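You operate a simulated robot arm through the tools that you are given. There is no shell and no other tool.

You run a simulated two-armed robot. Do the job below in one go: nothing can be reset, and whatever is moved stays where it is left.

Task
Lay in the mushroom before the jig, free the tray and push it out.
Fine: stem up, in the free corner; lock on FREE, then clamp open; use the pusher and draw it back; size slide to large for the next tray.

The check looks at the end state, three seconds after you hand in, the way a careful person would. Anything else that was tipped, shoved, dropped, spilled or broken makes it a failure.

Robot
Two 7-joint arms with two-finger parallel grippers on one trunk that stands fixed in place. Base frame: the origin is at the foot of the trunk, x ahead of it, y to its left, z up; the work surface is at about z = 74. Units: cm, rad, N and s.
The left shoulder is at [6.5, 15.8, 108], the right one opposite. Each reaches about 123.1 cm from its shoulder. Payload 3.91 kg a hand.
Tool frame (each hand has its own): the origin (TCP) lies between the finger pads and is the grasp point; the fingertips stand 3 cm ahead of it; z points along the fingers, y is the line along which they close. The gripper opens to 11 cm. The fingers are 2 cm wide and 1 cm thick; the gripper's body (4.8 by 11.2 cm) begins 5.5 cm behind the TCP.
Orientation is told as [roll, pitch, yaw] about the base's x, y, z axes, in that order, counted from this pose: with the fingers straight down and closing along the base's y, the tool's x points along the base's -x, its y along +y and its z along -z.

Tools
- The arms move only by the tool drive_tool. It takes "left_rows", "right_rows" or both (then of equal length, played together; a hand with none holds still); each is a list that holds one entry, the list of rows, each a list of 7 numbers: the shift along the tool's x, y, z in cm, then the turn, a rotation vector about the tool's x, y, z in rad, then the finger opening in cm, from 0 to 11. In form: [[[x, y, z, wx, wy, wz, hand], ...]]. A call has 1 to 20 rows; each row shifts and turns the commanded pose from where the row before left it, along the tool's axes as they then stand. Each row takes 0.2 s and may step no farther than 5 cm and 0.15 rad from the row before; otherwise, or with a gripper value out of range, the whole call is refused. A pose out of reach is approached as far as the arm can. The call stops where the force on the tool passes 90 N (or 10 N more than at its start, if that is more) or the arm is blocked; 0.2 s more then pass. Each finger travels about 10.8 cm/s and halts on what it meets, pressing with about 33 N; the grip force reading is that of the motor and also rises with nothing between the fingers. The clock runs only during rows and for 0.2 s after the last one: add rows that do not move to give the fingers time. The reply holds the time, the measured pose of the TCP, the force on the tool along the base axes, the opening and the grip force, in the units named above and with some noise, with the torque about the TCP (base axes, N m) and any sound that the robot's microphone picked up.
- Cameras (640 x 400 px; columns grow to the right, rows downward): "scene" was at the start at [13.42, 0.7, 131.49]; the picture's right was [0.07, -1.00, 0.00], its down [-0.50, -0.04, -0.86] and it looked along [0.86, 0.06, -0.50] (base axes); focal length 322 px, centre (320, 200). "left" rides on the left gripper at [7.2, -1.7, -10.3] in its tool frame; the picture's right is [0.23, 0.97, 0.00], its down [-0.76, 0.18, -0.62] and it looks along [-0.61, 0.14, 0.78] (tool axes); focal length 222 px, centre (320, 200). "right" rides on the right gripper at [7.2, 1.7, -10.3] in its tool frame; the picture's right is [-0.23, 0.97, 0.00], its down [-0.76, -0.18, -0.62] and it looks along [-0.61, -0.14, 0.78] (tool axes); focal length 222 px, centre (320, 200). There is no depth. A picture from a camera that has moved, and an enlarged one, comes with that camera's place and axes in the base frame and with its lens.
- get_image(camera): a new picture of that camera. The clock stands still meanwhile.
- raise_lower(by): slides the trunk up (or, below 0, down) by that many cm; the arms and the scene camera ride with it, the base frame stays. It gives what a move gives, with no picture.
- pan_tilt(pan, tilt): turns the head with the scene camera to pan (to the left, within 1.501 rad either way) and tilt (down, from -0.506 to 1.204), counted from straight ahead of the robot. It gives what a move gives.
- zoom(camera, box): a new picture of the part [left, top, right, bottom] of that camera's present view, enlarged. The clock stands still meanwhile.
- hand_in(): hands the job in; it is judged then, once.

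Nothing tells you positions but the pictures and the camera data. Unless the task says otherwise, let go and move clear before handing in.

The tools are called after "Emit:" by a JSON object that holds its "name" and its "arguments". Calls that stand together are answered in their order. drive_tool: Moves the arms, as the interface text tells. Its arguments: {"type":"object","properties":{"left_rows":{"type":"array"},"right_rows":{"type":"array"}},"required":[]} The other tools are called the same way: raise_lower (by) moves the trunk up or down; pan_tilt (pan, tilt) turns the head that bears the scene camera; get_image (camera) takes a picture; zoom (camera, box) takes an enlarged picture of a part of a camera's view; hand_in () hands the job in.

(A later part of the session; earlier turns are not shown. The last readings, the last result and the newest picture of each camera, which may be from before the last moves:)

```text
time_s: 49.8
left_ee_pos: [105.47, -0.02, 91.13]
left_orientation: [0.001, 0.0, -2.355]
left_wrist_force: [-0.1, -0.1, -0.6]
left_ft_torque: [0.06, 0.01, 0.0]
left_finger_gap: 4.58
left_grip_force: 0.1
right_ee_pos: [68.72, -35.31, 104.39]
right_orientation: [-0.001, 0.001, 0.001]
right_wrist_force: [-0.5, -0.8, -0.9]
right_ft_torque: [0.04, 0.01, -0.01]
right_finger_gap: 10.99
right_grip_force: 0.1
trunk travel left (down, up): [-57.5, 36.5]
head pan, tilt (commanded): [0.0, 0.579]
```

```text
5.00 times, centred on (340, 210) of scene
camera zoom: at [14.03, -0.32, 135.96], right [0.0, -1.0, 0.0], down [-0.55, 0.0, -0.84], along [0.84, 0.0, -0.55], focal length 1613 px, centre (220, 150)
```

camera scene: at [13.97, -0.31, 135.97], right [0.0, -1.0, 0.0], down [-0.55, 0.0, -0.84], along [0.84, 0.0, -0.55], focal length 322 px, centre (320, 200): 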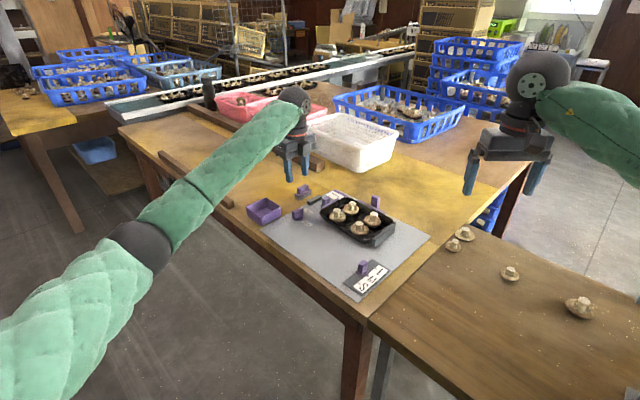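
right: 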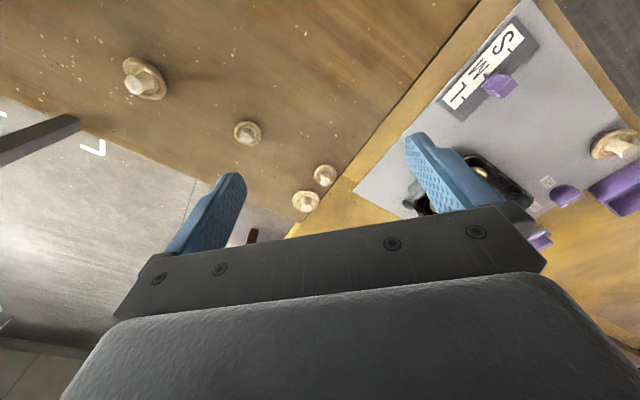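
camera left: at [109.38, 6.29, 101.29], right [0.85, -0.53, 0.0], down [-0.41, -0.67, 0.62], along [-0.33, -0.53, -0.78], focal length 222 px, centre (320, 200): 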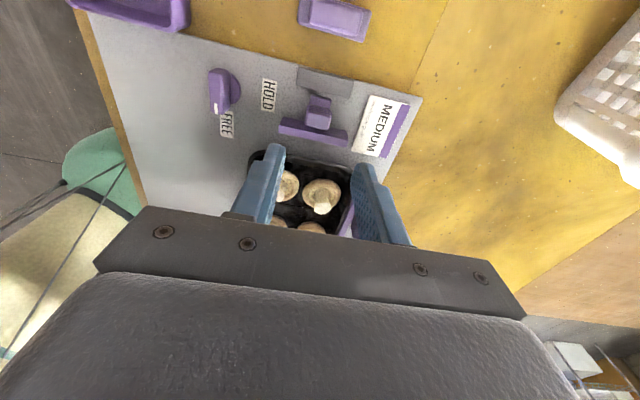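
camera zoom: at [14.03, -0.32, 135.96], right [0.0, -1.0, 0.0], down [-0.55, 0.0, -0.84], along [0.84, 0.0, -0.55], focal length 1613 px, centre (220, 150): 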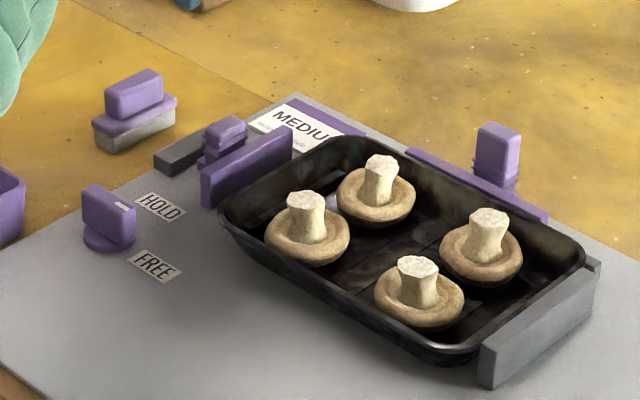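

The clamp is open against its stop, the lock is on FREE and the tray is undisturbed. I'll retract the left arm to its side so the right arm can work the pusher.

Emit:
{"name": "drive_tool", "arguments": {"left_rows": [[[0, 0, -4.0, 0, 0, 0, 4.6], [0, 0, -4.0, 0, 0, 0, 4.6], [-0.2, -4.1, -0.4, 0, 0, 0, 5], [-0.2, -4.1, -0.4, 0, 0, 0, 5], [-0.2, -4.1, -0.4, 0, 0, 0, 5], [-0.2, -4.1, -0.4, 0, 0, 0, 5], [-0.2, -4.1, -0.4, 0, 0, 0, 5], [-0.2, -4.1, -0.4, 0, 0, 0, 5], [-0.2, -4.1, -0.4, 0, 0, 0, 5], [-0.2, -4.1, -0.4, 0, 0, 0, 5], [-0.2, -4.1, -0.4, 0, 0, 0, 5], [-0.2, -4.1, -0.4, 0, 0, 0, 5], [0, 0, 0, 0, 0, 0, 5]]]}}

Emit:
{"name": "drive_tool", "arguments": {"left_rows": [[[0, 0, 0, 0, 0, -0.147, 5], [0, 0, 0, 0, 0, -0.147, 5], [0, 0, 0, 0, 0, -0.147, 5], [0, 0, 0, 0, 0, -0.147, 5], [0, 0, 0, 0, 0, -0.147, 5], [0, 0, 0, 0, 0, -0.147, 5], [0, 0, 0, 0, 0, -0.147, 5], [0, 0, 0, 0, 0, -0.147, 5], [0, 0, 0, 0, 0, -0.147, 5], [0, 0, 0, 0, 0, -0.147, 5], [0, 0, 0, 0, 0, -0.147, 5], [0, 0, 0, 0, 0, -0.147, 5], [0, 0, 0, 0, 0, -0.147, 5], [0, 0, 0, 0, 0, -0.147, 5], [0, 0, 0, 0, 0, -0.147, 5], [0, 0, 0, 0, 0, -0.147, 5], [0, 0, 0, 0, 0, 0, 5]]]}}

Emit:
{"name": "get_image", "arguments": {"camera": "scene"}}

Emit:
{"name": "zoom", "arguments": {"camera": "scene", "box": [360, 185, 420, 230]}}

```text
time_s: 52.6
left_ee_pos: [75.15, 27.71, 103.06]
left_orientation: [-0.001, -0.001, -2.354]
left_wrist_force: [-0.3, 0.0, 0.9]
left_ft_torque: [0.03, 0.02, 0.01]
left_finger_gap: 5.01
left_grip_force: 0.0
right_ee_pos: [68.64, -35.3, 104.42]
right_orientation: [-0.001, 0.002, 0.001]
right_wrist_force: [-0.2, 0.0, 0.3]
right_ft_torque: [0.04, 0.04, 0.0]
right_finger_gap: 11.01
right_grip_force: 0.1
trunk travel left (down, up): [-57.5, 36.5]
head pan, tilt (commanded): [0.0, 0.579]
```

```text
time_s: 56.2
left_ee_pos: [75.09, 27.68, 103.02]
left_orientation: [0.0, 0.0, -0.001]
left_wrist_force: [0.1, -0.1, -0.3]
left_ft_torque: [-0.03, 0.01, -0.04]
left_finger_gap: 5.0
left_grip_force: 0.1
right_ee_pos: [68.62, -35.2, 104.36]
right_orientation: [0.001, 0.0, 0.002]
right_wrist_force: [0.2, 1.3, 0.6]
right_ft_torque: [0.02, -0.03, -0.04]
right_finger_gap: 10.96
right_grip_force: 0.1
trunk travel left (down, up): [-57.5, 36.5]
head pan, tilt (commanded): [0.0, 0.579]
```

```text
taken
camera scene: at [13.96, -0.29, 135.98], right [0.0, -1.0, 0.0], down [-0.55, 0.0, -0.84], along [0.84, 0.0, -0.55], focal length 322 px, centre (320, 200)
```

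scene: 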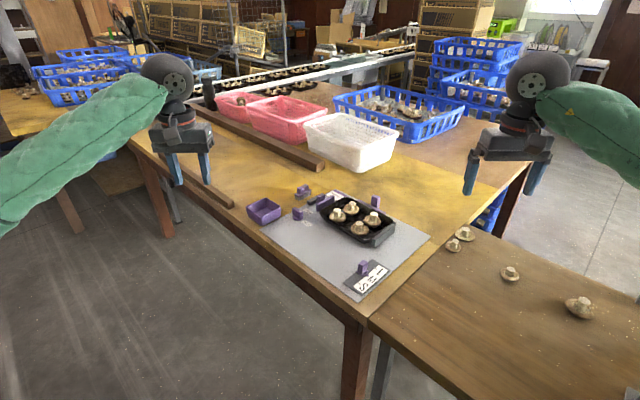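

```text
8.89 times, centred on (390, 208) of scene
camera zoom: at [13.96, -0.29, 135.98], right [0.0, -1.0, 0.0], down [-0.55, 0.0, -0.84], along [0.84, 0.0, -0.55], focal length 2867 px, centre (-302, 133)
```

zoom: 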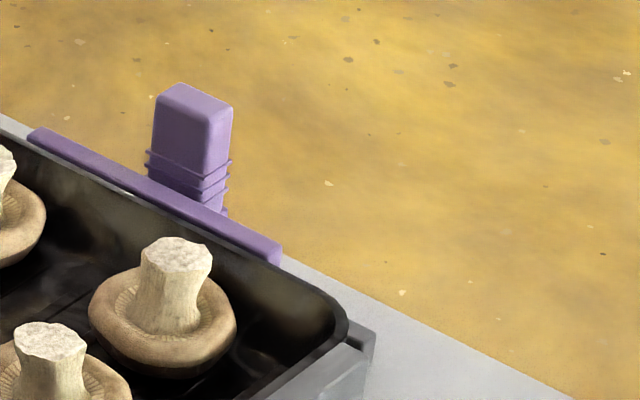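

Everything else is in place. Next I'll take the right hand over to the pusher handle, estimated at about (102, -18) with its top at z ≈ 80, and turn it so it closes along the bar.

Emit:
{"name": "drive_tool", "arguments": {"right_rows": [[[-3.71, 1.93, 1.3, 0, 0, 0, 8], [-3.71, 1.93, 1.3, 0, 0, 0, 7], [-3.71, 1.93, 1.3, 0, 0, 0, 6], [-3.71, 1.93, 1.3, 0, 0, 0, 6], [-3.71, 1.93, 1.3, 0, 0, 0, 6], [-3.71, 1.93, 1.3, 0, 0, 0, 6], [-3.71, 1.93, 1.3, 0, 0, 0, 6], [-3.71, 1.93, 1.3, 0, 0, 0, 6], [-3.71, 1.93, 1.3, 0, 0, 0, 6], [0, 0, 0, 0, 0, 0.1309, 6], [0, 0, 0, 0, 0, 0.1309, 6], [0, 0, 0, 0, 0, 0.1309, 6], [0, 0, 0, 0, 0, 0.1309, 6], [0, 0, 0, 0, 0, 0.1309, 6], [0, 0, 0, 0, 0, 0.1309, 6], [0, 0, 0, 0, 0, 0, 6]]]}}

Emit:
{"name": "get_image", "arguments": {"camera": "right"}}

Emit:
{"name": "get_image", "arguments": {"camera": "scene"}}

Emit:
{"name": "zoom", "arguments": {"camera": "right", "box": [230, 60, 420, 230]}}

```text
time_s: 59.6
left_ee_pos: [75.0, 27.64, 103.2]
left_orientation: [-0.001, 0.001, -0.003]
left_wrist_force: [0.2, 0.5, 0.4]
left_ft_torque: [0.01, 0.0, 0.01]
left_finger_gap: 5.01
left_grip_force: 0.0
right_ee_pos: [101.89, -17.83, 92.69]
right_orientation: [0.0, -0.001, -0.787]
right_wrist_force: [0.0, 0.1, -0.7]
right_ft_torque: [-0.01, 0.01, 0.02]
right_finger_gap: 6.0
right_grip_force: 0.2
trunk travel left (down, up): [-57.5, 36.5]
head pan, tilt (commanded): [0.0, 0.579]
```

```text
taken
camera right: at [98.11, -11.57, 103.1], right [0.85, 0.53, 0.0], down [0.41, -0.66, 0.62], along [0.33, -0.53, -0.78], focal length 222 px, centre (320, 200)
```

right: 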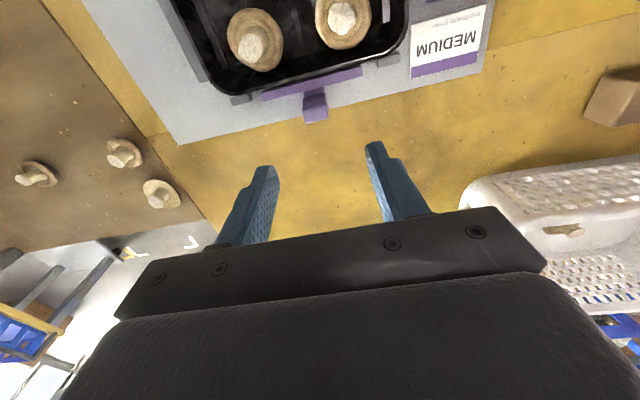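

```text
taken
camera scene: at [13.98, -0.28, 135.97], right [0.0, -1.0, 0.0], down [-0.55, 0.0, -0.84], along [0.84, 0.0, -0.55], focal length 322 px, centre (320, 200)
```

scene: 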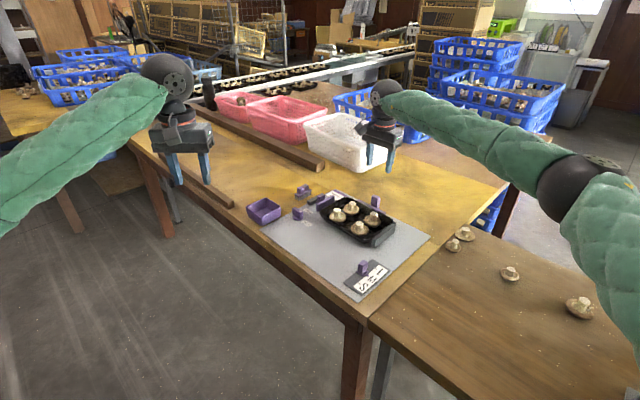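

```text
2.35 times, centred on (325, 145) of right
camera zoom: at [98.11, -11.57, 103.1], right [0.85, 0.53, 0.0], down [0.41, -0.66, 0.62], along [0.33, -0.53, -0.78], focal length 523 px, centre (308, 329)
```

zoom: 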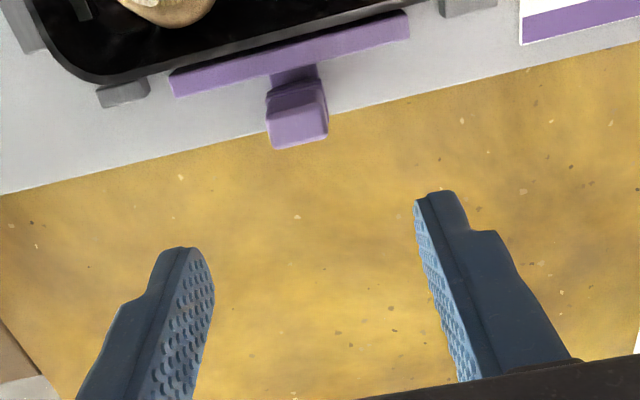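

The pusher handle is at about (101.5, -18.0), so the hand needs a 0.4 cm shift along its closing line. I'll align and descend part way.

Emit:
{"name": "drive_tool", "arguments": {"right_rows": [[[0.12, -0.4, 3.0, 0, 0, 0, 6], [0, 0, 3.0, 0, 0, 0, 6], [0, 0, 2.2, 0, 0, 0, 6], [0, 0, 0, 0, 0, 0, 6]]]}}

Emit:
{"name": "zoom", "arguments": {"camera": "right", "box": [230, 60, 420, 230]}}

Emit:
{"name": "zoom", "arguments": {"camera": "scene", "box": [350, 160, 430, 220]}}

```text
time_s: 60.6
left_ee_pos: [75.03, 27.63, 103.12]
left_orientation: [0.0, 0.0, -0.003]
left_wrist_force: [0.3, 0.7, -0.2]
left_ft_torque: [0.01, -0.01, -0.02]
left_finger_gap: 5.02
left_grip_force: 0.1
right_ee_pos: [101.53, -18.26, 84.4]
right_orientation: [-0.001, -0.001, -0.785]
right_wrist_force: [-0.6, -0.9, -0.7]
right_ft_torque: [0.02, -0.03, -0.01]
right_finger_gap: 6.01
right_grip_force: 0.1
trunk travel left (down, up): [-57.5, 36.5]
head pan, tilt (commanded): [0.0, 0.579]
```

```text
2.35 times, centred on (325, 145) of right
camera zoom: at [97.71, -11.88, 94.85], right [0.85, 0.53, 0.0], down [0.41, -0.66, 0.62], along [0.33, -0.53, -0.78], focal length 523 px, centre (308, 329)
```

zoom: 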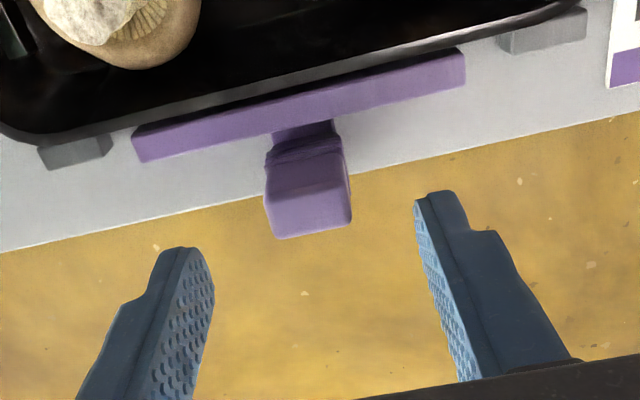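

```text
6.67 times, centred on (390, 190) of scene
camera zoom: at [13.95, -0.26, 135.98], right [0.0, -1.0, 0.0], down [-0.55, 0.0, -0.84], along [0.84, 0.0, -0.55], focal length 2150 px, centre (-147, 267)
```

zoom: 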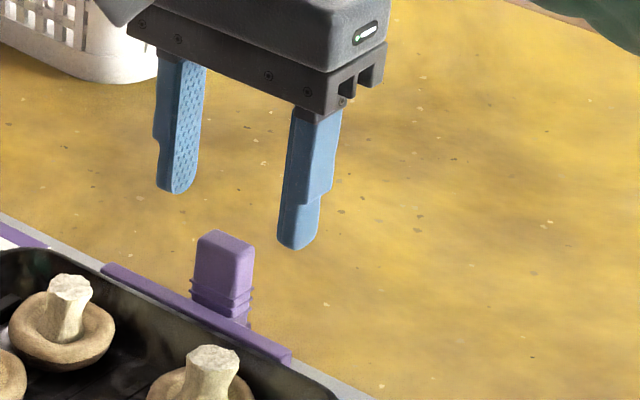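

Well aligned. I'll descend around the handle and close.

Emit:
{"name": "drive_tool", "arguments": {"right_rows": [[[0.1, 0.1, 2.0, 0, 0, 0, 6], [0, 0, 1.6, 0, 0, 0, 6], [0, 0, 1.0, 0, 0, 0, 6], [0, 0, 0, 0, 0, 0, 5], [0, 0, 0, 0, 0, 0, 4], [0, 0, 0, 0, 0, 0, 3], [0, 0, 0, 0, 0, 0, 2.5], [0, 0, 0, 0, 0, 0, 2.1], [0, 0, 0, 0, 0, 0, 2.1]]]}}

Emit:
{"name": "zoom", "arguments": {"camera": "right", "box": [230, 60, 420, 230]}}

Emit:
{"name": "zoom", "arguments": {"camera": "scene", "box": [340, 170, 420, 230]}}

```text
time_s: 62.6
left_ee_pos: [74.92, 27.62, 103.12]
left_orientation: [-0.001, 0.0, -0.004]
left_wrist_force: [-0.1, 0.0, 0.5]
left_ft_torque: [0.01, -0.01, 0.02]
left_finger_gap: 5.01
left_grip_force: 0.0
right_ee_pos: [101.58, -17.97, 79.89]
right_orientation: [0.0, -0.001, -0.789]
right_wrist_force: [-11.0, -6.4, -2.5]
right_ft_torque: [-0.02, 0.06, 0.01]
right_finger_gap: 2.72
right_grip_force: 6.1
trunk travel left (down, up): [-57.5, 36.5]
head pan, tilt (commanded): [0.0, 0.579]
```

```text
2.35 times, centred on (325, 145) of right
camera zoom: at [97.76, -11.75, 90.23], right [0.85, 0.53, 0.0], down [0.41, -0.66, 0.62], along [0.33, -0.53, -0.78], focal length 523 px, centre (308, 329)
```

zoom: 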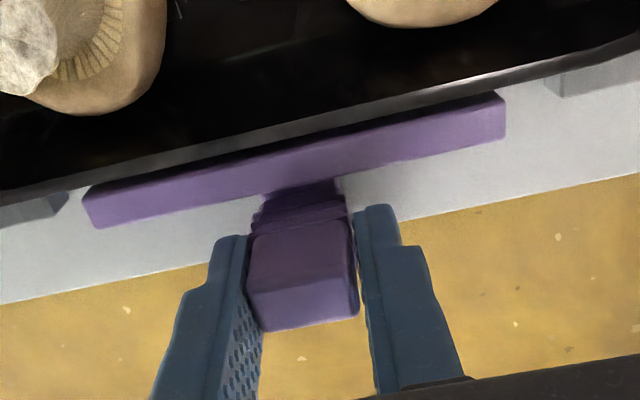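

```text
6.67 times, centred on (380, 200) of scene
camera zoom: at [13.92, -0.34, 135.98], right [0.0, -1.0, 0.0], down [-0.55, 0.0, -0.84], along [0.84, 0.0, -0.55], focal length 2150 px, centre (-80, 200)
```

zoom: 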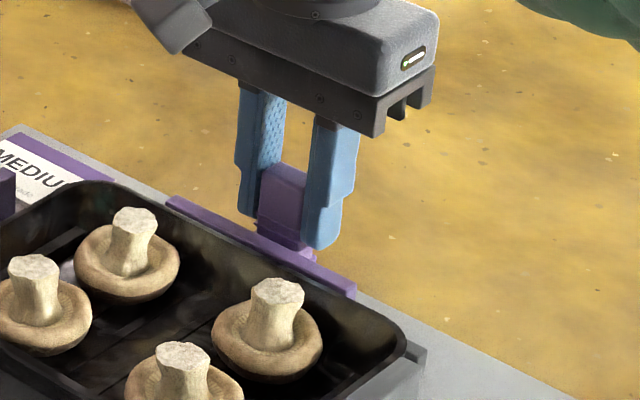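

One pad touched first, so the handle is about 0.15 cm off-centre. I'll shift over and let the grip close fully.

Emit:
{"name": "drive_tool", "arguments": {"right_rows": [[[0, -0.15, 0, 0, 0, 0, 2.1], [0, 0, 0, 0, 0, 0, 2.1], [0, 0, 0, 0, 0, 0, 2.1]]]}}

Emit:
{"name": "zoom", "arguments": {"camera": "right", "box": [230, 60, 420, 230]}}

```text
time_s: 63.4
left_ee_pos: [75.07, 27.62, 103.12]
left_orientation: [0.0, 0.0, -0.004]
left_wrist_force: [0.8, 0.1, 0.5]
left_ft_torque: [0.0, 0.0, 0.0]
left_finger_gap: 5.0
left_grip_force: 0.1
right_ee_pos: [101.48, -18.2, 79.99]
right_orientation: [0.0, 0.0, -0.785]
right_wrist_force: [-6.9, -4.8, -5.3]
right_ft_torque: [-0.37, -0.34, 0.06]
right_finger_gap: 2.55
right_grip_force: 44.5
trunk travel left (down, up): [-57.5, 36.5]
head pan, tilt (commanded): [0.0, 0.579]
```

```text
2.35 times, centred on (325, 145) of right
camera zoom: at [97.71, -11.79, 90.24], right [0.85, 0.53, 0.0], down [0.41, -0.66, 0.62], along [0.33, -0.53, -0.78], focal length 523 px, centre (308, 329)
```

zoom: 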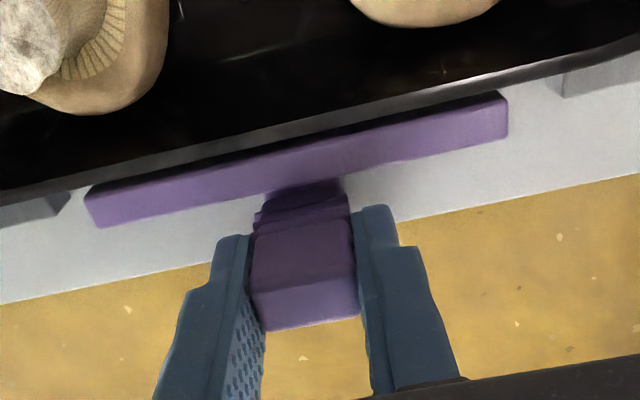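

The pusher handle is held firmly. I'll start pushing the tray slowly out of the jig and check how it moves.

Emit:
{"name": "drive_tool", "arguments": {"right_rows": [[[0.2, -0.05, 0, 0, 0, 0, 2.1], [0.3, 0, 0, 0, 0, 0, 2.1], [0.4, 0, 0, 0, 0, 0, 2.1], [0.4, 0, 0, 0, 0, 0, 2.1], [0.4, 0, 0, 0, 0, 0, 2.1], [0.3, 0, 0, 0, 0, 0, 2.1], [0, 0, 0, 0, 0, 0, 2.1]]]}}

Emit:
{"name": "zoom", "arguments": {"camera": "scene", "box": [290, 170, 420, 257]}}

Emit:
{"name": "get_image", "arguments": {"camera": "right"}}

```text
time_s: 65.0
left_ee_pos: [75.07, 27.67, 103.14]
left_orientation: [0.0, 0.001, -0.004]
left_wrist_force: [0.0, 0.2, -0.1]
left_ft_torque: [-0.03, 0.0, 0.0]
left_finger_gap: 5.01
left_grip_force: 0.0
right_ee_pos: [100.24, -16.57, 79.98]
right_orientation: [0.0, 0.001, -0.786]
right_wrist_force: [-0.5, -0.8, -5.5]
right_ft_torque: [-0.03, -0.23, -0.08]
right_finger_gap: 2.58
right_grip_force: 45.0
trunk travel left (down, up): [-57.5, 36.5]
head pan, tilt (commanded): [0.0, 0.579]
```

```text
4.60 times, centred on (355, 214) of scene
camera zoom: at [14.02, -0.29, 135.97], right [0.0, -1.0, 0.0], down [-0.55, 0.0, -0.84], along [0.84, 0.0, -0.55], focal length 1483 px, centre (159, 138)
```

zoom: 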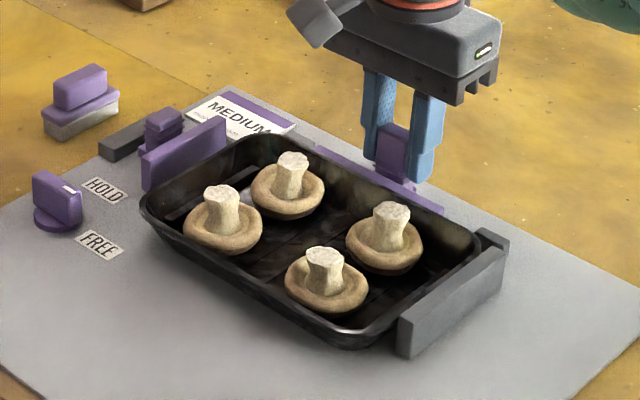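

```text
taken
camera right: at [96.29, -10.37, 90.24], right [0.85, 0.53, 0.0], down [0.41, -0.66, 0.62], along [0.33, -0.53, -0.78], focal length 222 px, centre (320, 200)
```

right: 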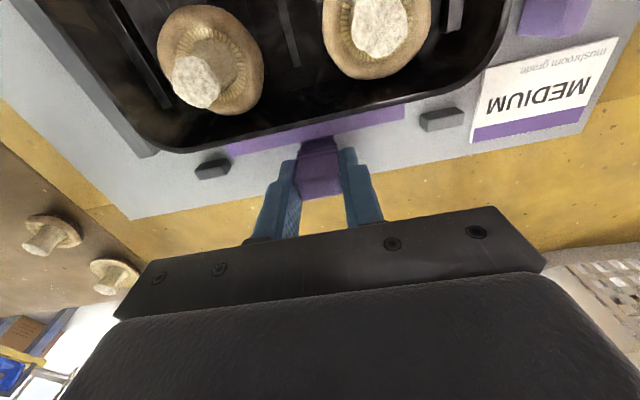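

The tray slides smoothly with little force and the mushrooms stay upright. I'll continue pushing.

Emit:
{"name": "drive_tool", "arguments": {"right_rows": [[[0.3, 0, 0, 0, 0, 0, 2.1], [0.4, 0, 0, 0, 0, 0, 2.1], [0.5, 0, 0, 0, 0, 0, 2.1], [0.5, 0, 0, 0, 0, 0, 2.1], [0.5, 0, 0, 0, 0, 0, 2.1], [0.5, 0, 0, 0, 0, 0, 2.1], [0.5, 0, 0, 0, 0, 0, 2.1], [0.4, 0, 0, 0, 0, 0, 2.1], [0.3, 0, 0, 0, 0, 0, 2.1], [0, 0, 0, 0, 0, 0, 2.1]]]}}

Emit:
{"name": "zoom", "arguments": {"camera": "scene", "box": [275, 170, 425, 270]}}

```text
time_s: 67.2
left_ee_pos: [75.11, 27.62, 103.01]
left_orientation: [0.0, 0.003, -0.002]
left_wrist_force: [0.0, 0.3, 0.1]
left_ft_torque: [0.01, 0.01, 0.0]
left_finger_gap: 5.02
left_grip_force: 0.1
right_ee_pos: [97.46, -13.98, 79.84]
right_orientation: [0.001, 0.001, -0.787]
right_wrist_force: [2.9, 1.1, -8.5]
right_ft_torque: [0.09, -0.28, -0.11]
right_finger_gap: 2.57
right_grip_force: 45.0
trunk travel left (down, up): [-57.5, 36.5]
head pan, tilt (commanded): [0.0, 0.579]
```

```text
4.00 times, centred on (350, 220) of scene
camera zoom: at [14.07, -0.27, 135.96], right [0.0, -1.0, 0.0], down [-0.55, 0.0, -0.84], along [0.84, 0.0, -0.55], focal length 1290 px, centre (200, 120)
```

zoom: 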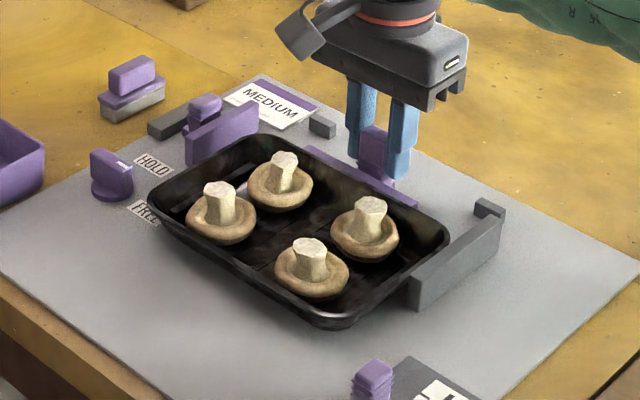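

The tray is about half out and clear of the knob. I'll continue until it's past the end stop.

Emit:
{"name": "drive_tool", "arguments": {"right_rows": [[[0.3, 0, 0, 0, 0, 0, 2.1], [0.4, 0, 0, 0, 0, 0, 2.1], [0.5, 0, 0, 0, 0, 0, 2.1], [0.5, 0, 0, 0, 0, 0, 2.1], [0.5, 0, 0, 0, 0, 0, 2.1], [0.5, 0, 0, 0, 0, 0, 2.1], [0.5, 0, 0, 0, 0, 0, 2.1], [0.5, 0, 0, 0, 0, 0, 2.1], [0.4, 0, 0, 0, 0, 0, 2.1], [0.3, 0, 0, 0, 0, 0, 2.1], [0, 0, 0, 0, 0, 0, 2.1]]]}}

Emit:
{"name": "zoom", "arguments": {"camera": "scene", "box": [260, 170, 425, 280]}}

Emit:
{"name": "get_image", "arguments": {"camera": "right"}}

```text
time_s: 69.7
left_ee_pos: [75.15, 27.86, 102.9]
left_orientation: [-0.001, 0.003, -0.002]
left_wrist_force: [0.6, 0.3, -0.3]
left_ft_torque: [-0.05, 0.0, 0.01]
left_finger_gap: 5.02
left_grip_force: 0.1
right_ee_pos: [94.81, -11.3, 79.8]
right_orientation: [0.001, -0.009, -0.796]
right_wrist_force: [33.2, -17.4, -12.5]
right_ft_torque: [-0.33, -1.35, 0.86]
right_finger_gap: 2.57
right_grip_force: 44.1
trunk travel left (down, up): [-57.5, 36.5]
head pan, tilt (commanded): [0.0, 0.579]
stopped in row 11 (right hand): the force on the tool passed its limit at 92 N (the readings are from after the stop); the commanded pose is now the measured one
```

```text
3.64 times, centred on (342, 225) of scene
camera zoom: at [14.22, -0.22, 135.89], right [0.0, -1.0, 0.0], down [-0.55, 0.0, -0.84], along [0.84, 0.0, -0.55], focal length 1173 px, centre (238, 109)
```

zoom: 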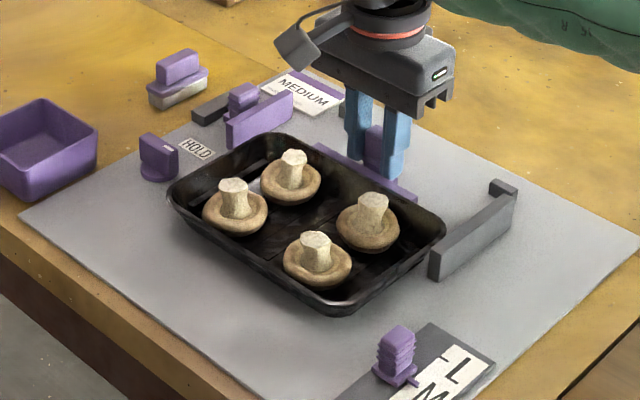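

```text
taken
camera right: at [90.97, -4.97, 90.21], right [0.85, 0.52, 0.0], down [0.4, -0.66, 0.63], along [0.33, -0.54, -0.78], focal length 222 px, centre (320, 200)
```

right: 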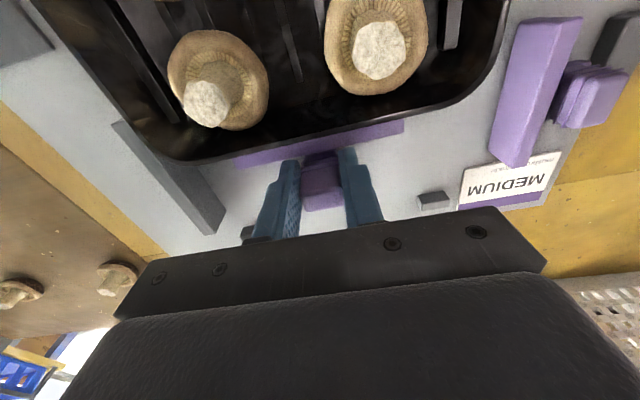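

The push stopped with force after about 9.6 cm of travel. Before doing anything else I'll check whether that's the pusher's own end of travel or the tray touching something.

Emit:
{"name": "zoom", "arguments": {"camera": "scene", "box": [285, 195, 345, 235]}}

Emit:
{"name": "zoom", "arguments": {"camera": "scene", "box": [340, 205, 400, 250]}}

Emit:
{"name": "zoom", "arguments": {"camera": "right", "box": [80, 0, 520, 240]}}

Emit:
{"name": "get_image", "arguments": {"camera": "left"}}

```text
10.00 times, centred on (315, 215) of scene
camera zoom: at [14.22, -0.22, 135.89], right [0.0, -1.0, 0.0], down [-0.55, 0.0, -0.84], along [0.84, 0.0, -0.55], focal length 3226 px, centre (370, 50)
```

zoom: 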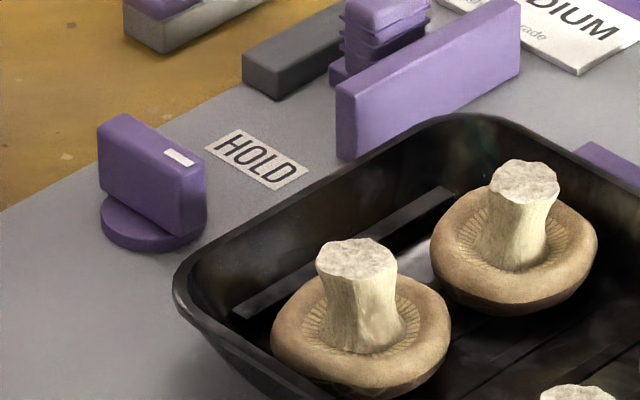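

```text
8.89 times, centred on (370, 228) of scene
camera zoom: at [14.22, -0.22, 135.89], right [0.0, -1.0, 0.0], down [-0.55, 0.0, -0.84], along [0.84, 0.0, -0.55], focal length 2867 px, centre (-124, -44)
```

zoom: 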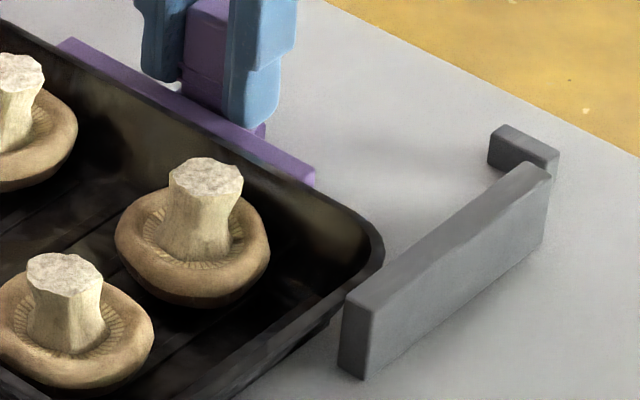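

```text
1.45 times, centred on (300, 120) of right
camera zoom: at [90.97, -4.97, 90.21], right [0.85, 0.52, 0.0], down [0.4, -0.66, 0.63], along [0.33, -0.54, -0.78], focal length 323 px, centre (349, 316)
```

zoom: 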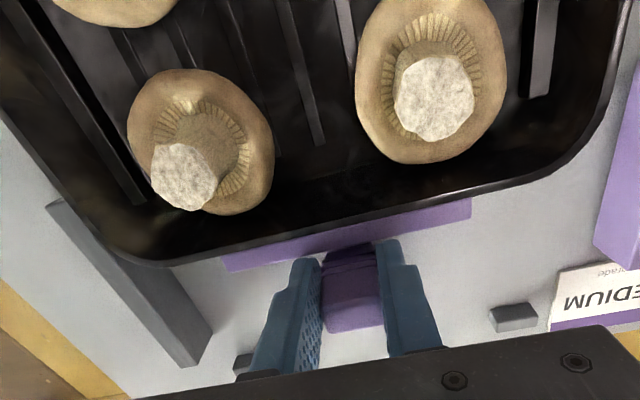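

```text
taken
camera left: at [67.86, 26.16, 113.13], right [-0.23, 0.97, 0.0], down [0.76, 0.18, 0.62], along [0.6, 0.14, -0.78], focal length 222 px, centre (320, 200)
```

left: 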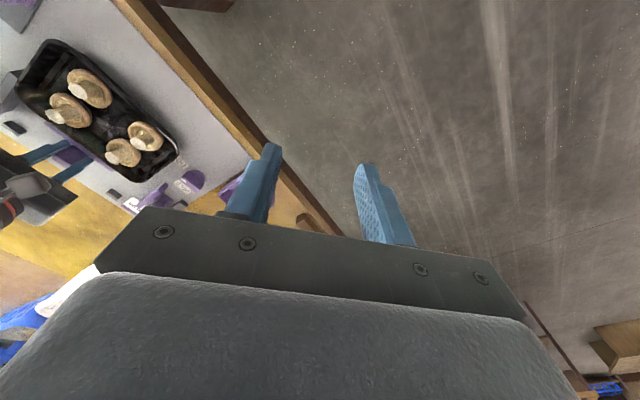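

The tray isn't touching the knob, and the handle seems to have slipped slightly in the grip once the pusher stopped. I'll check from the left camera whether anything blocks the tray's front.

Emit:
{"name": "zoom", "arguments": {"camera": "left", "box": [0, 0, 260, 230]}}

Emit:
{"name": "zoom", "arguments": {"camera": "scene", "box": [295, 220, 385, 290]}}

```text
1.74 times, centred on (130, 115) of left
camera zoom: at [67.86, 26.16, 113.13], right [-0.23, 0.97, 0.0], down [0.76, 0.18, 0.62], along [0.6, 0.14, -0.78], focal length 386 px, centre (650, 348)
```

zoom: 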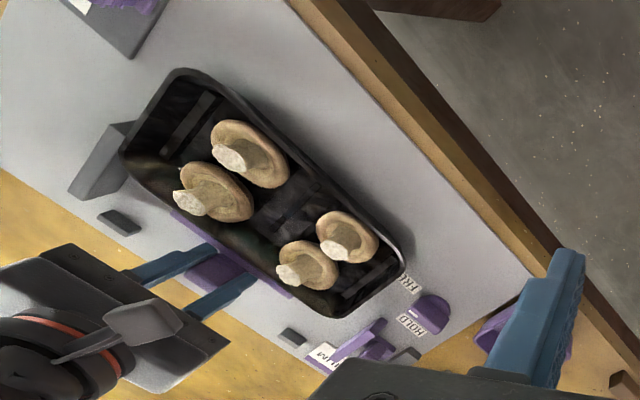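

```text
5.71 times, centred on (340, 255) of scene
camera zoom: at [14.22, -0.22, 135.89], right [0.0, -1.0, 0.0], down [-0.55, 0.0, -0.84], along [0.84, 0.0, -0.55], focal length 1843 px, centre (206, -114)
```

zoom: 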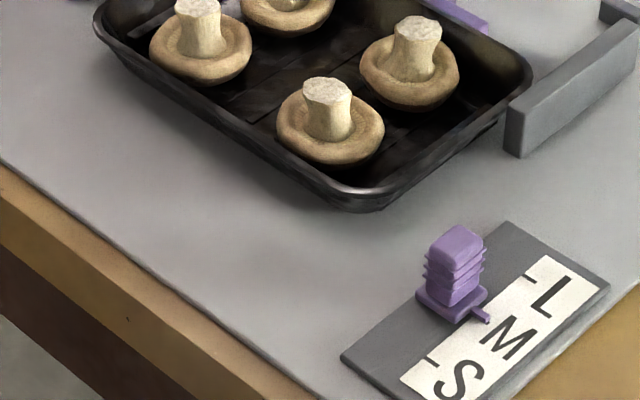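

Nothing blocks the tray's front. The pusher has simply reached the end of its stroke at about 8.6 cm, and the fingers slid about 0.9 cm along the handle. I'll open, re-centre on the handle, grip again and confirm with a gentle push.

Emit:
{"name": "drive_tool", "arguments": {"right_rows": [[[0, 0, 0, 0, 0, 0, 2.7], [0, 0, 0, 0, 0, 0, 3.4], [0, 0, 0, 0, 0, 0, 3.6], [-0.5, 0, 0, 0, 0, 0, 3.6], [-0.45, 0, 0, 0, 0, 0, 3.6], [0, 0, 0, 0, 0, 0, 3.6]]]}}

Emit:
{"name": "zoom", "arguments": {"camera": "right", "box": [80, 0, 520, 240]}}

Emit:
{"name": "zoom", "arguments": {"camera": "scene", "box": [340, 190, 400, 235]}}

```text
time_s: 71.1
left_ee_pos: [75.08, 27.76, 103.13]
left_orientation: [0.001, 0.0, -0.003]
left_wrist_force: [0.8, -0.6, -0.3]
left_ft_torque: [-0.02, -0.02, 0.04]
left_finger_gap: 5.02
left_grip_force: 0.0
right_ee_pos: [95.06, -11.58, 80.3]
right_orientation: [0.002, -0.005, -0.791]
right_wrist_force: [-0.2, 0.1, 0.2]
right_ft_torque: [-0.04, -0.02, 0.03]
right_finger_gap: 3.62
right_grip_force: 0.1
trunk travel left (down, up): [-57.5, 36.5]
head pan, tilt (commanded): [0.0, 0.579]
```

```text
1.45 times, centred on (300, 120) of right
camera zoom: at [91.23, -5.31, 90.6], right [0.85, 0.52, 0.0], down [0.41, -0.67, 0.63], along [0.33, -0.53, -0.78], focal length 323 px, centre (349, 316)
```

zoom: 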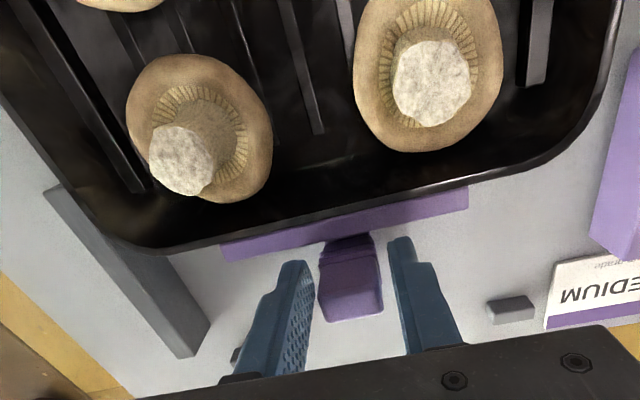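

```text
8.89 times, centred on (370, 212) of scene
camera zoom: at [13.93, -0.26, 135.99], right [0.0, -1.0, 0.0], down [-0.55, 0.0, -0.84], along [0.84, 0.0, -0.55], focal length 2867 px, centre (-124, 89)
```

zoom: 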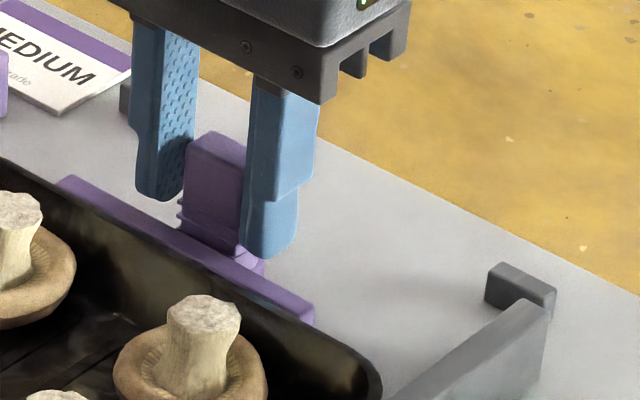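

Emit:
{"name": "drive_tool", "arguments": {"right_rows": [[[-0.4, 0, 0.2, 0, 0, 0, 3.6], [-0.2, 0, 0.1, 0, 0, 0, 3.6], [0, 0, 0, 0, 0, 0, 3.0], [0, 0, 0, 0, 0, 0, 2.5], [0, 0, 0, 0, 0, 0, 2.1], [0, 0, 0, 0, 0, 0, 2.1]]]}}

Emit:
{"name": "zoom", "arguments": {"camera": "right", "box": [80, 0, 520, 240]}}

```text
time_s: 72.5
left_ee_pos: [75.1, 27.64, 103.12]
left_orientation: [-0.001, 0.001, -0.003]
left_wrist_force: [-0.3, -0.8, -0.3]
left_ft_torque: [-0.03, 0.03, 0.02]
left_finger_gap: 4.99
left_grip_force: 0.0
right_ee_pos: [95.52, -12.13, 80.01]
right_orientation: [0.004, -0.007, -0.79]
right_wrist_force: [-1.3, -0.1, 0.6]
right_ft_torque: [-0.17, 0.66, 0.36]
right_finger_gap: 2.58
right_grip_force: 45.1
trunk travel left (down, up): [-57.5, 36.5]
head pan, tilt (commanded): [0.0, 0.579]
```

```text
1.45 times, centred on (300, 120) of right
camera zoom: at [91.69, -5.78, 90.27], right [0.85, 0.52, 0.0], down [0.4, -0.67, 0.63], along [0.33, -0.53, -0.78], focal length 323 px, centre (349, 316)
```

zoom: 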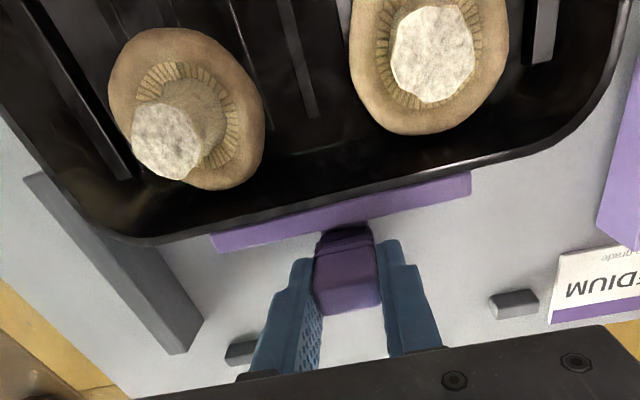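

I've got a good grip on the handle again. A gentle further push will show whether there's any stroke left.

Emit:
{"name": "drive_tool", "arguments": {"right_rows": [[[0.15, 0, 0, 0, 0, 0, 2.1], [0.15, 0, 0, 0, 0, 0, 2.1], [0, 0, 0, 0, 0, 0, 2.1]]]}}

Emit:
{"name": "zoom", "arguments": {"camera": "right", "box": [80, 0, 520, 240]}}

```text
time_s: 73.3
left_ee_pos: [75.19, 27.68, 103.17]
left_orientation: [0.001, 0.002, -0.004]
left_wrist_force: [0.1, -0.9, -0.3]
left_ft_torque: [-0.01, 0.02, -0.02]
left_finger_gap: 5.0
left_grip_force: 0.0
right_ee_pos: [95.43, -12.03, 79.97]
right_orientation: [0.005, -0.006, -0.795]
right_wrist_force: [18.3, -6.9, 3.9]
right_ft_torque: [-0.27, 0.44, 0.29]
right_finger_gap: 2.56
right_grip_force: 44.6
trunk travel left (down, up): [-57.5, 36.5]
head pan, tilt (commanded): [0.0, 0.579]
```

```text
1.45 times, centred on (300, 120) of right
camera zoom: at [91.65, -5.73, 90.27], right [0.85, 0.52, 0.01], down [0.4, -0.67, 0.63], along [0.33, -0.53, -0.78], focal length 323 px, centre (349, 316)
```

zoom: 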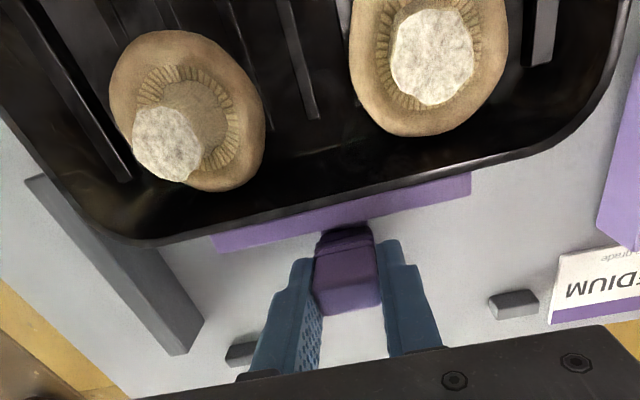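

There's no more stroke: the hand barely moves and the force just rises. The tray is out as far as the pusher takes it, so I'll draw the pusher straight back.

Emit:
{"name": "drive_tool", "arguments": {"right_rows": [[[-0.3, 0, 0, 0, 0, 0, 2.1], [-0.4, 0, 0, 0, 0, 0, 2.1], [-0.6, 0, 0, 0, 0, 0, 2.1], [-0.6, 0, 0, 0, 0, 0, 2.1], [-0.6, 0, 0, 0, 0, 0, 2.1], [-0.6, 0, 0, 0, 0, 0, 2.1], [-0.6, 0, 0, 0, 0, 0, 2.1], [-0.5, 0, 0, 0, 0, 0, 2.1], [0, 0, 0, 0, 0, 0, 2.1]]]}}

Emit:
{"name": "zoom", "arguments": {"camera": "scene", "box": [260, 170, 425, 280]}}

Emit:
{"name": "zoom", "arguments": {"camera": "right", "box": [80, 0, 520, 240]}}

```text
time_s: 75.3
left_ee_pos: [74.97, 27.83, 103.06]
left_orientation: [0.0, 0.001, -0.002]
left_wrist_force: [0.4, 0.5, -0.1]
left_ft_torque: [-0.01, 0.01, -0.01]
left_finger_gap: 5.01
left_grip_force: 0.0
right_ee_pos: [98.39, -14.86, 79.98]
right_orientation: [0.003, -0.007, -0.791]
right_wrist_force: [0.5, 2.0, -1.7]
right_ft_torque: [-0.52, 0.06, 0.42]
right_finger_gap: 2.54
right_grip_force: 45.3
trunk travel left (down, up): [-57.5, 36.5]
head pan, tilt (commanded): [0.0, 0.579]
```

```text
3.64 times, centred on (342, 225) of scene
camera zoom: at [14.01, -0.25, 135.97], right [0.0, -1.0, 0.0], down [-0.55, 0.0, -0.84], along [0.84, 0.0, -0.55], focal length 1173 px, centre (238, 109)
```

zoom: 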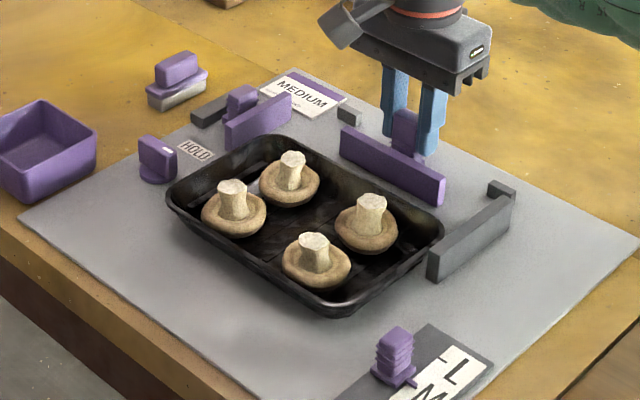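

```text
1.45 times, centred on (300, 120) of right
camera zoom: at [94.46, -8.56, 90.27], right [0.85, 0.52, 0.0], down [0.41, -0.66, 0.63], along [0.33, -0.53, -0.78], focal length 323 px, centre (349, 316)
```

zoom: 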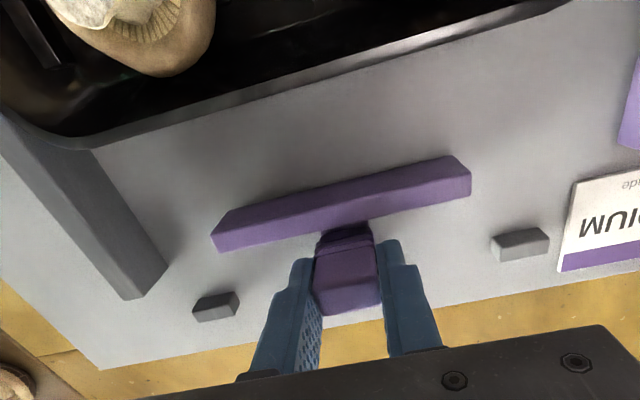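

The pusher comes back freely and the tray stays put. I'll continue to its original rear position.

Emit:
{"name": "drive_tool", "arguments": {"right_rows": [[[-0.4, 0, 0, 0, 0, 0, 2.1], [-0.6, 0, 0, 0, 0, 0, 2.1], [-0.6, 0, 0, 0, 0, 0, 2.1], [-0.6, 0, 0, 0, 0, 0, 2.1], [-0.6, 0, 0, 0, 0, 0, 2.1], [-0.5, 0, 0, 0, 0, 0, 2.1], [-0.4, 0, 0, 0, 0, 0, 2.1], [-0.3, 0, 0, 0, 0, 0, 2.1], [0, 0, 0, 0, 0, 0, 2.1]]]}}

Emit:
{"name": "zoom", "arguments": {"camera": "right", "box": [80, 0, 520, 240]}}

```text
time_s: 77.3
left_ee_pos: [75.16, 27.85, 103.03]
left_orientation: [0.001, 0.003, -0.001]
left_wrist_force: [0.2, -0.1, 0.7]
left_ft_torque: [0.0, -0.02, 0.02]
left_finger_gap: 5.02
left_grip_force: 0.2
right_ee_pos: [101.1, -17.66, 79.98]
right_orientation: [0.003, -0.007, -0.789]
right_wrist_force: [15.4, 14.3, 2.6]
right_ft_torque: [0.45, 0.99, 0.35]
right_finger_gap: 2.55
right_grip_force: 45.0
trunk travel left (down, up): [-57.5, 36.5]
head pan, tilt (commanded): [0.0, 0.579]
```

```text
1.45 times, centred on (300, 120) of right
camera zoom: at [97.28, -11.38, 90.27], right [0.85, 0.52, 0.0], down [0.41, -0.66, 0.63], along [0.33, -0.53, -0.78], focal length 323 px, centre (349, 316)
```

zoom: 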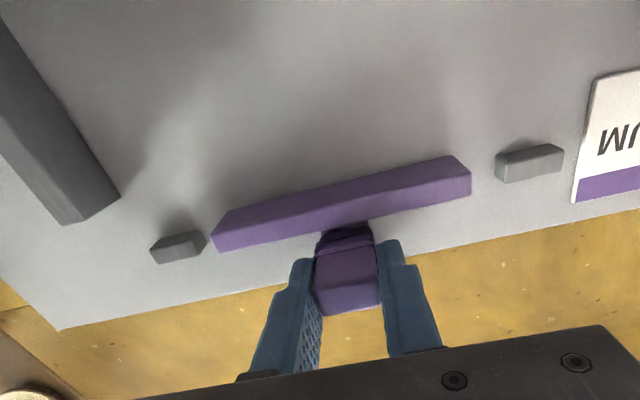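

A little lateral load has built up and about 0.6 cm of return remains. I'll correct sideways and finish gently.

Emit:
{"name": "drive_tool", "arguments": {"right_rows": [[[-0.2, 0.2, 0, 0, 0, 0, 2.1], [-0.2, 0.05, 0, 0, 0, 0, 2.1], [0, 0, 0, 0, 0, 0, 2.1]]]}}

Emit:
{"name": "drive_tool", "arguments": {"right_rows": [[[-0.15, 0, 0, 0, 0, 0, 2.1], [-0.15, 0, 0, 0, 0, 0, 2.1], [0, 0, 0, 0, 0, 0, 2.1]]]}}

Emit:
{"name": "zoom", "arguments": {"camera": "scene", "box": [345, 170, 425, 230]}}

Emit:
{"name": "zoom", "arguments": {"camera": "right", "box": [80, 0, 520, 240]}}

```text
time_s: 78.1
left_ee_pos: [74.98, 27.64, 103.13]
left_orientation: [-0.001, 0.001, -0.004]
left_wrist_force: [-0.3, 0.5, -0.5]
left_ft_torque: [0.01, -0.02, 0.0]
left_finger_gap: 5.02
left_grip_force: 0.1
right_ee_pos: [101.5, -18.21, 79.95]
right_orientation: [0.002, -0.007, -0.796]
right_wrist_force: [-1.3, -1.2, 3.8]
right_ft_torque: [-0.51, 0.3, 0.29]
right_finger_gap: 2.58
right_grip_force: 44.9
trunk travel left (down, up): [-57.5, 36.5]
head pan, tilt (commanded): [0.0, 0.579]
```

```text
time_s: 78.9
left_ee_pos: [74.88, 27.78, 103.2]
left_orientation: [0.001, -0.001, -0.004]
left_wrist_force: [-0.1, 0.1, -0.5]
left_ft_torque: [0.0, 0.0, 0.02]
left_finger_gap: 5.01
left_grip_force: 0.0
right_ee_pos: [101.51, -18.15, 80.1]
right_orientation: [0.002, -0.003, -0.789]
right_wrist_force: [-30.2, -2.2, -3.4]
right_ft_torque: [-0.66, 0.34, 0.27]
right_finger_gap: 2.56
right_grip_force: 45.2
trunk travel left (down, up): [-57.5, 36.5]
head pan, tilt (commanded): [0.0, 0.579]
```

```text
6.67 times, centred on (385, 200) of scene
camera zoom: at [13.77, -0.29, 135.98], right [0.0, -1.0, 0.0], down [-0.55, 0.0, -0.84], along [0.84, 0.0, -0.55], focal length 2150 px, centre (-113, 200)
```

zoom: 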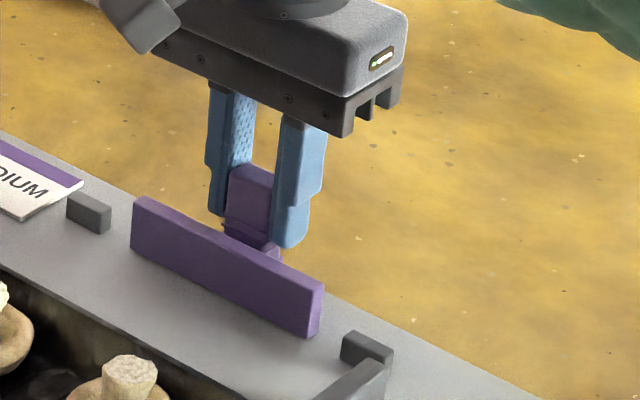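

```text
1.45 times, centred on (300, 120) of right
camera zoom: at [97.74, -11.8, 90.27], right [0.85, 0.52, 0.0], down [0.41, -0.66, 0.63], along [0.33, -0.53, -0.78], focal length 323 px, centre (349, 316)
```

zoom: 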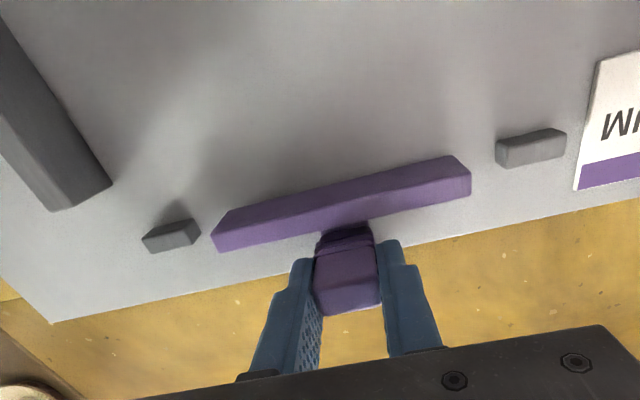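

The pusher is back at its rear stop, the same hand position as at the start. I'll let go and lift off.

Emit:
{"name": "drive_tool", "arguments": {"right_rows": [[[0.25, 0, 0, 0, 0, 0, 2.1], [0, 0, 0, 0, 0, 0, 2.8], [0, 0, 0, 0, 0, 0, 3.8], [0, 0, 0, 0, 0, 0, 4.6], [0, 0, 0, 0, 0, 0, 4.6], [0, 0, -1.5, 0, 0, 0, 4.6], [0, 0, -4.0, 0, 0, 0, 4.6], [0, 0, -4.0, 0, 0, 0, 4.6], [0, 0, -4.0, 0, 0, 0, 4.6], [0, 0, 0, 0, 0, 0, 4.6]]]}}

Emit:
{"name": "get_image", "arguments": {"camera": "scene"}}

Emit:
{"name": "zoom", "arguments": {"camera": "scene", "box": [260, 175, 435, 300]}}

```text
time_s: 81.1
left_ee_pos: [74.97, 27.77, 103.08]
left_orientation: [-0.001, 0.001, -0.004]
left_wrist_force: [0.0, -0.3, -0.4]
left_ft_torque: [0.04, 0.02, 0.03]
left_finger_gap: 5.01
left_grip_force: 0.0
right_ee_pos: [101.5, -17.85, 93.38]
right_orientation: [0.003, -0.005, -0.792]
right_wrist_force: [-0.1, 0.7, 0.8]
right_ft_torque: [-0.01, 0.01, 0.0]
right_finger_gap: 4.6
right_grip_force: 0.1
trunk travel left (down, up): [-57.5, 36.5]
head pan, tilt (commanded): [0.0, 0.579]
```

```text
taken
camera scene: at [14.04, -0.3, 135.96], right [0.0, -1.0, 0.0], down [-0.55, 0.0, -0.84], along [0.84, 0.0, -0.55], focal length 322 px, centre (320, 200)
```

scene: 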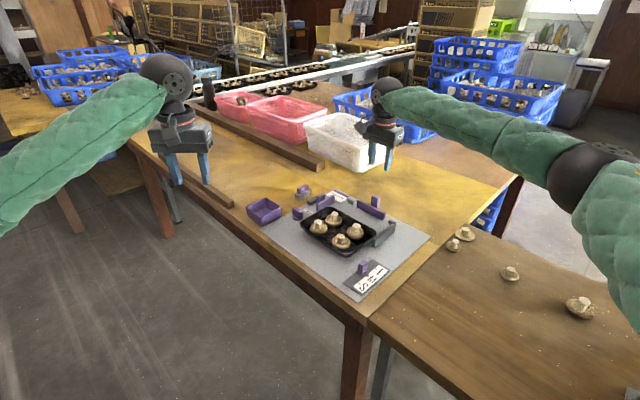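

```text
3.20 times, centred on (348, 238) of scene
camera zoom: at [14.04, -0.3, 135.96], right [0.0, -1.0, 0.0], down [-0.55, 0.0, -0.84], along [0.84, 0.0, -0.55], focal length 1032 px, centre (232, 80)
```

zoom: 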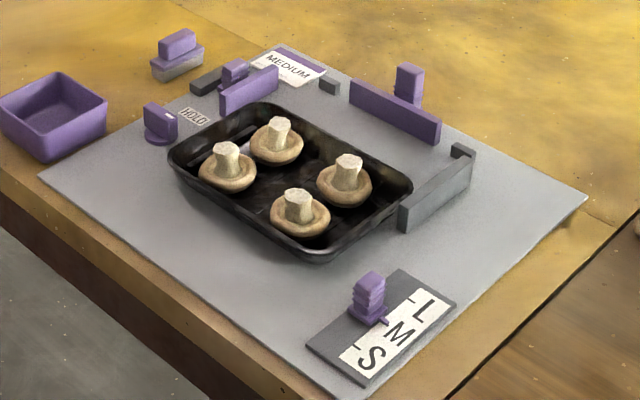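

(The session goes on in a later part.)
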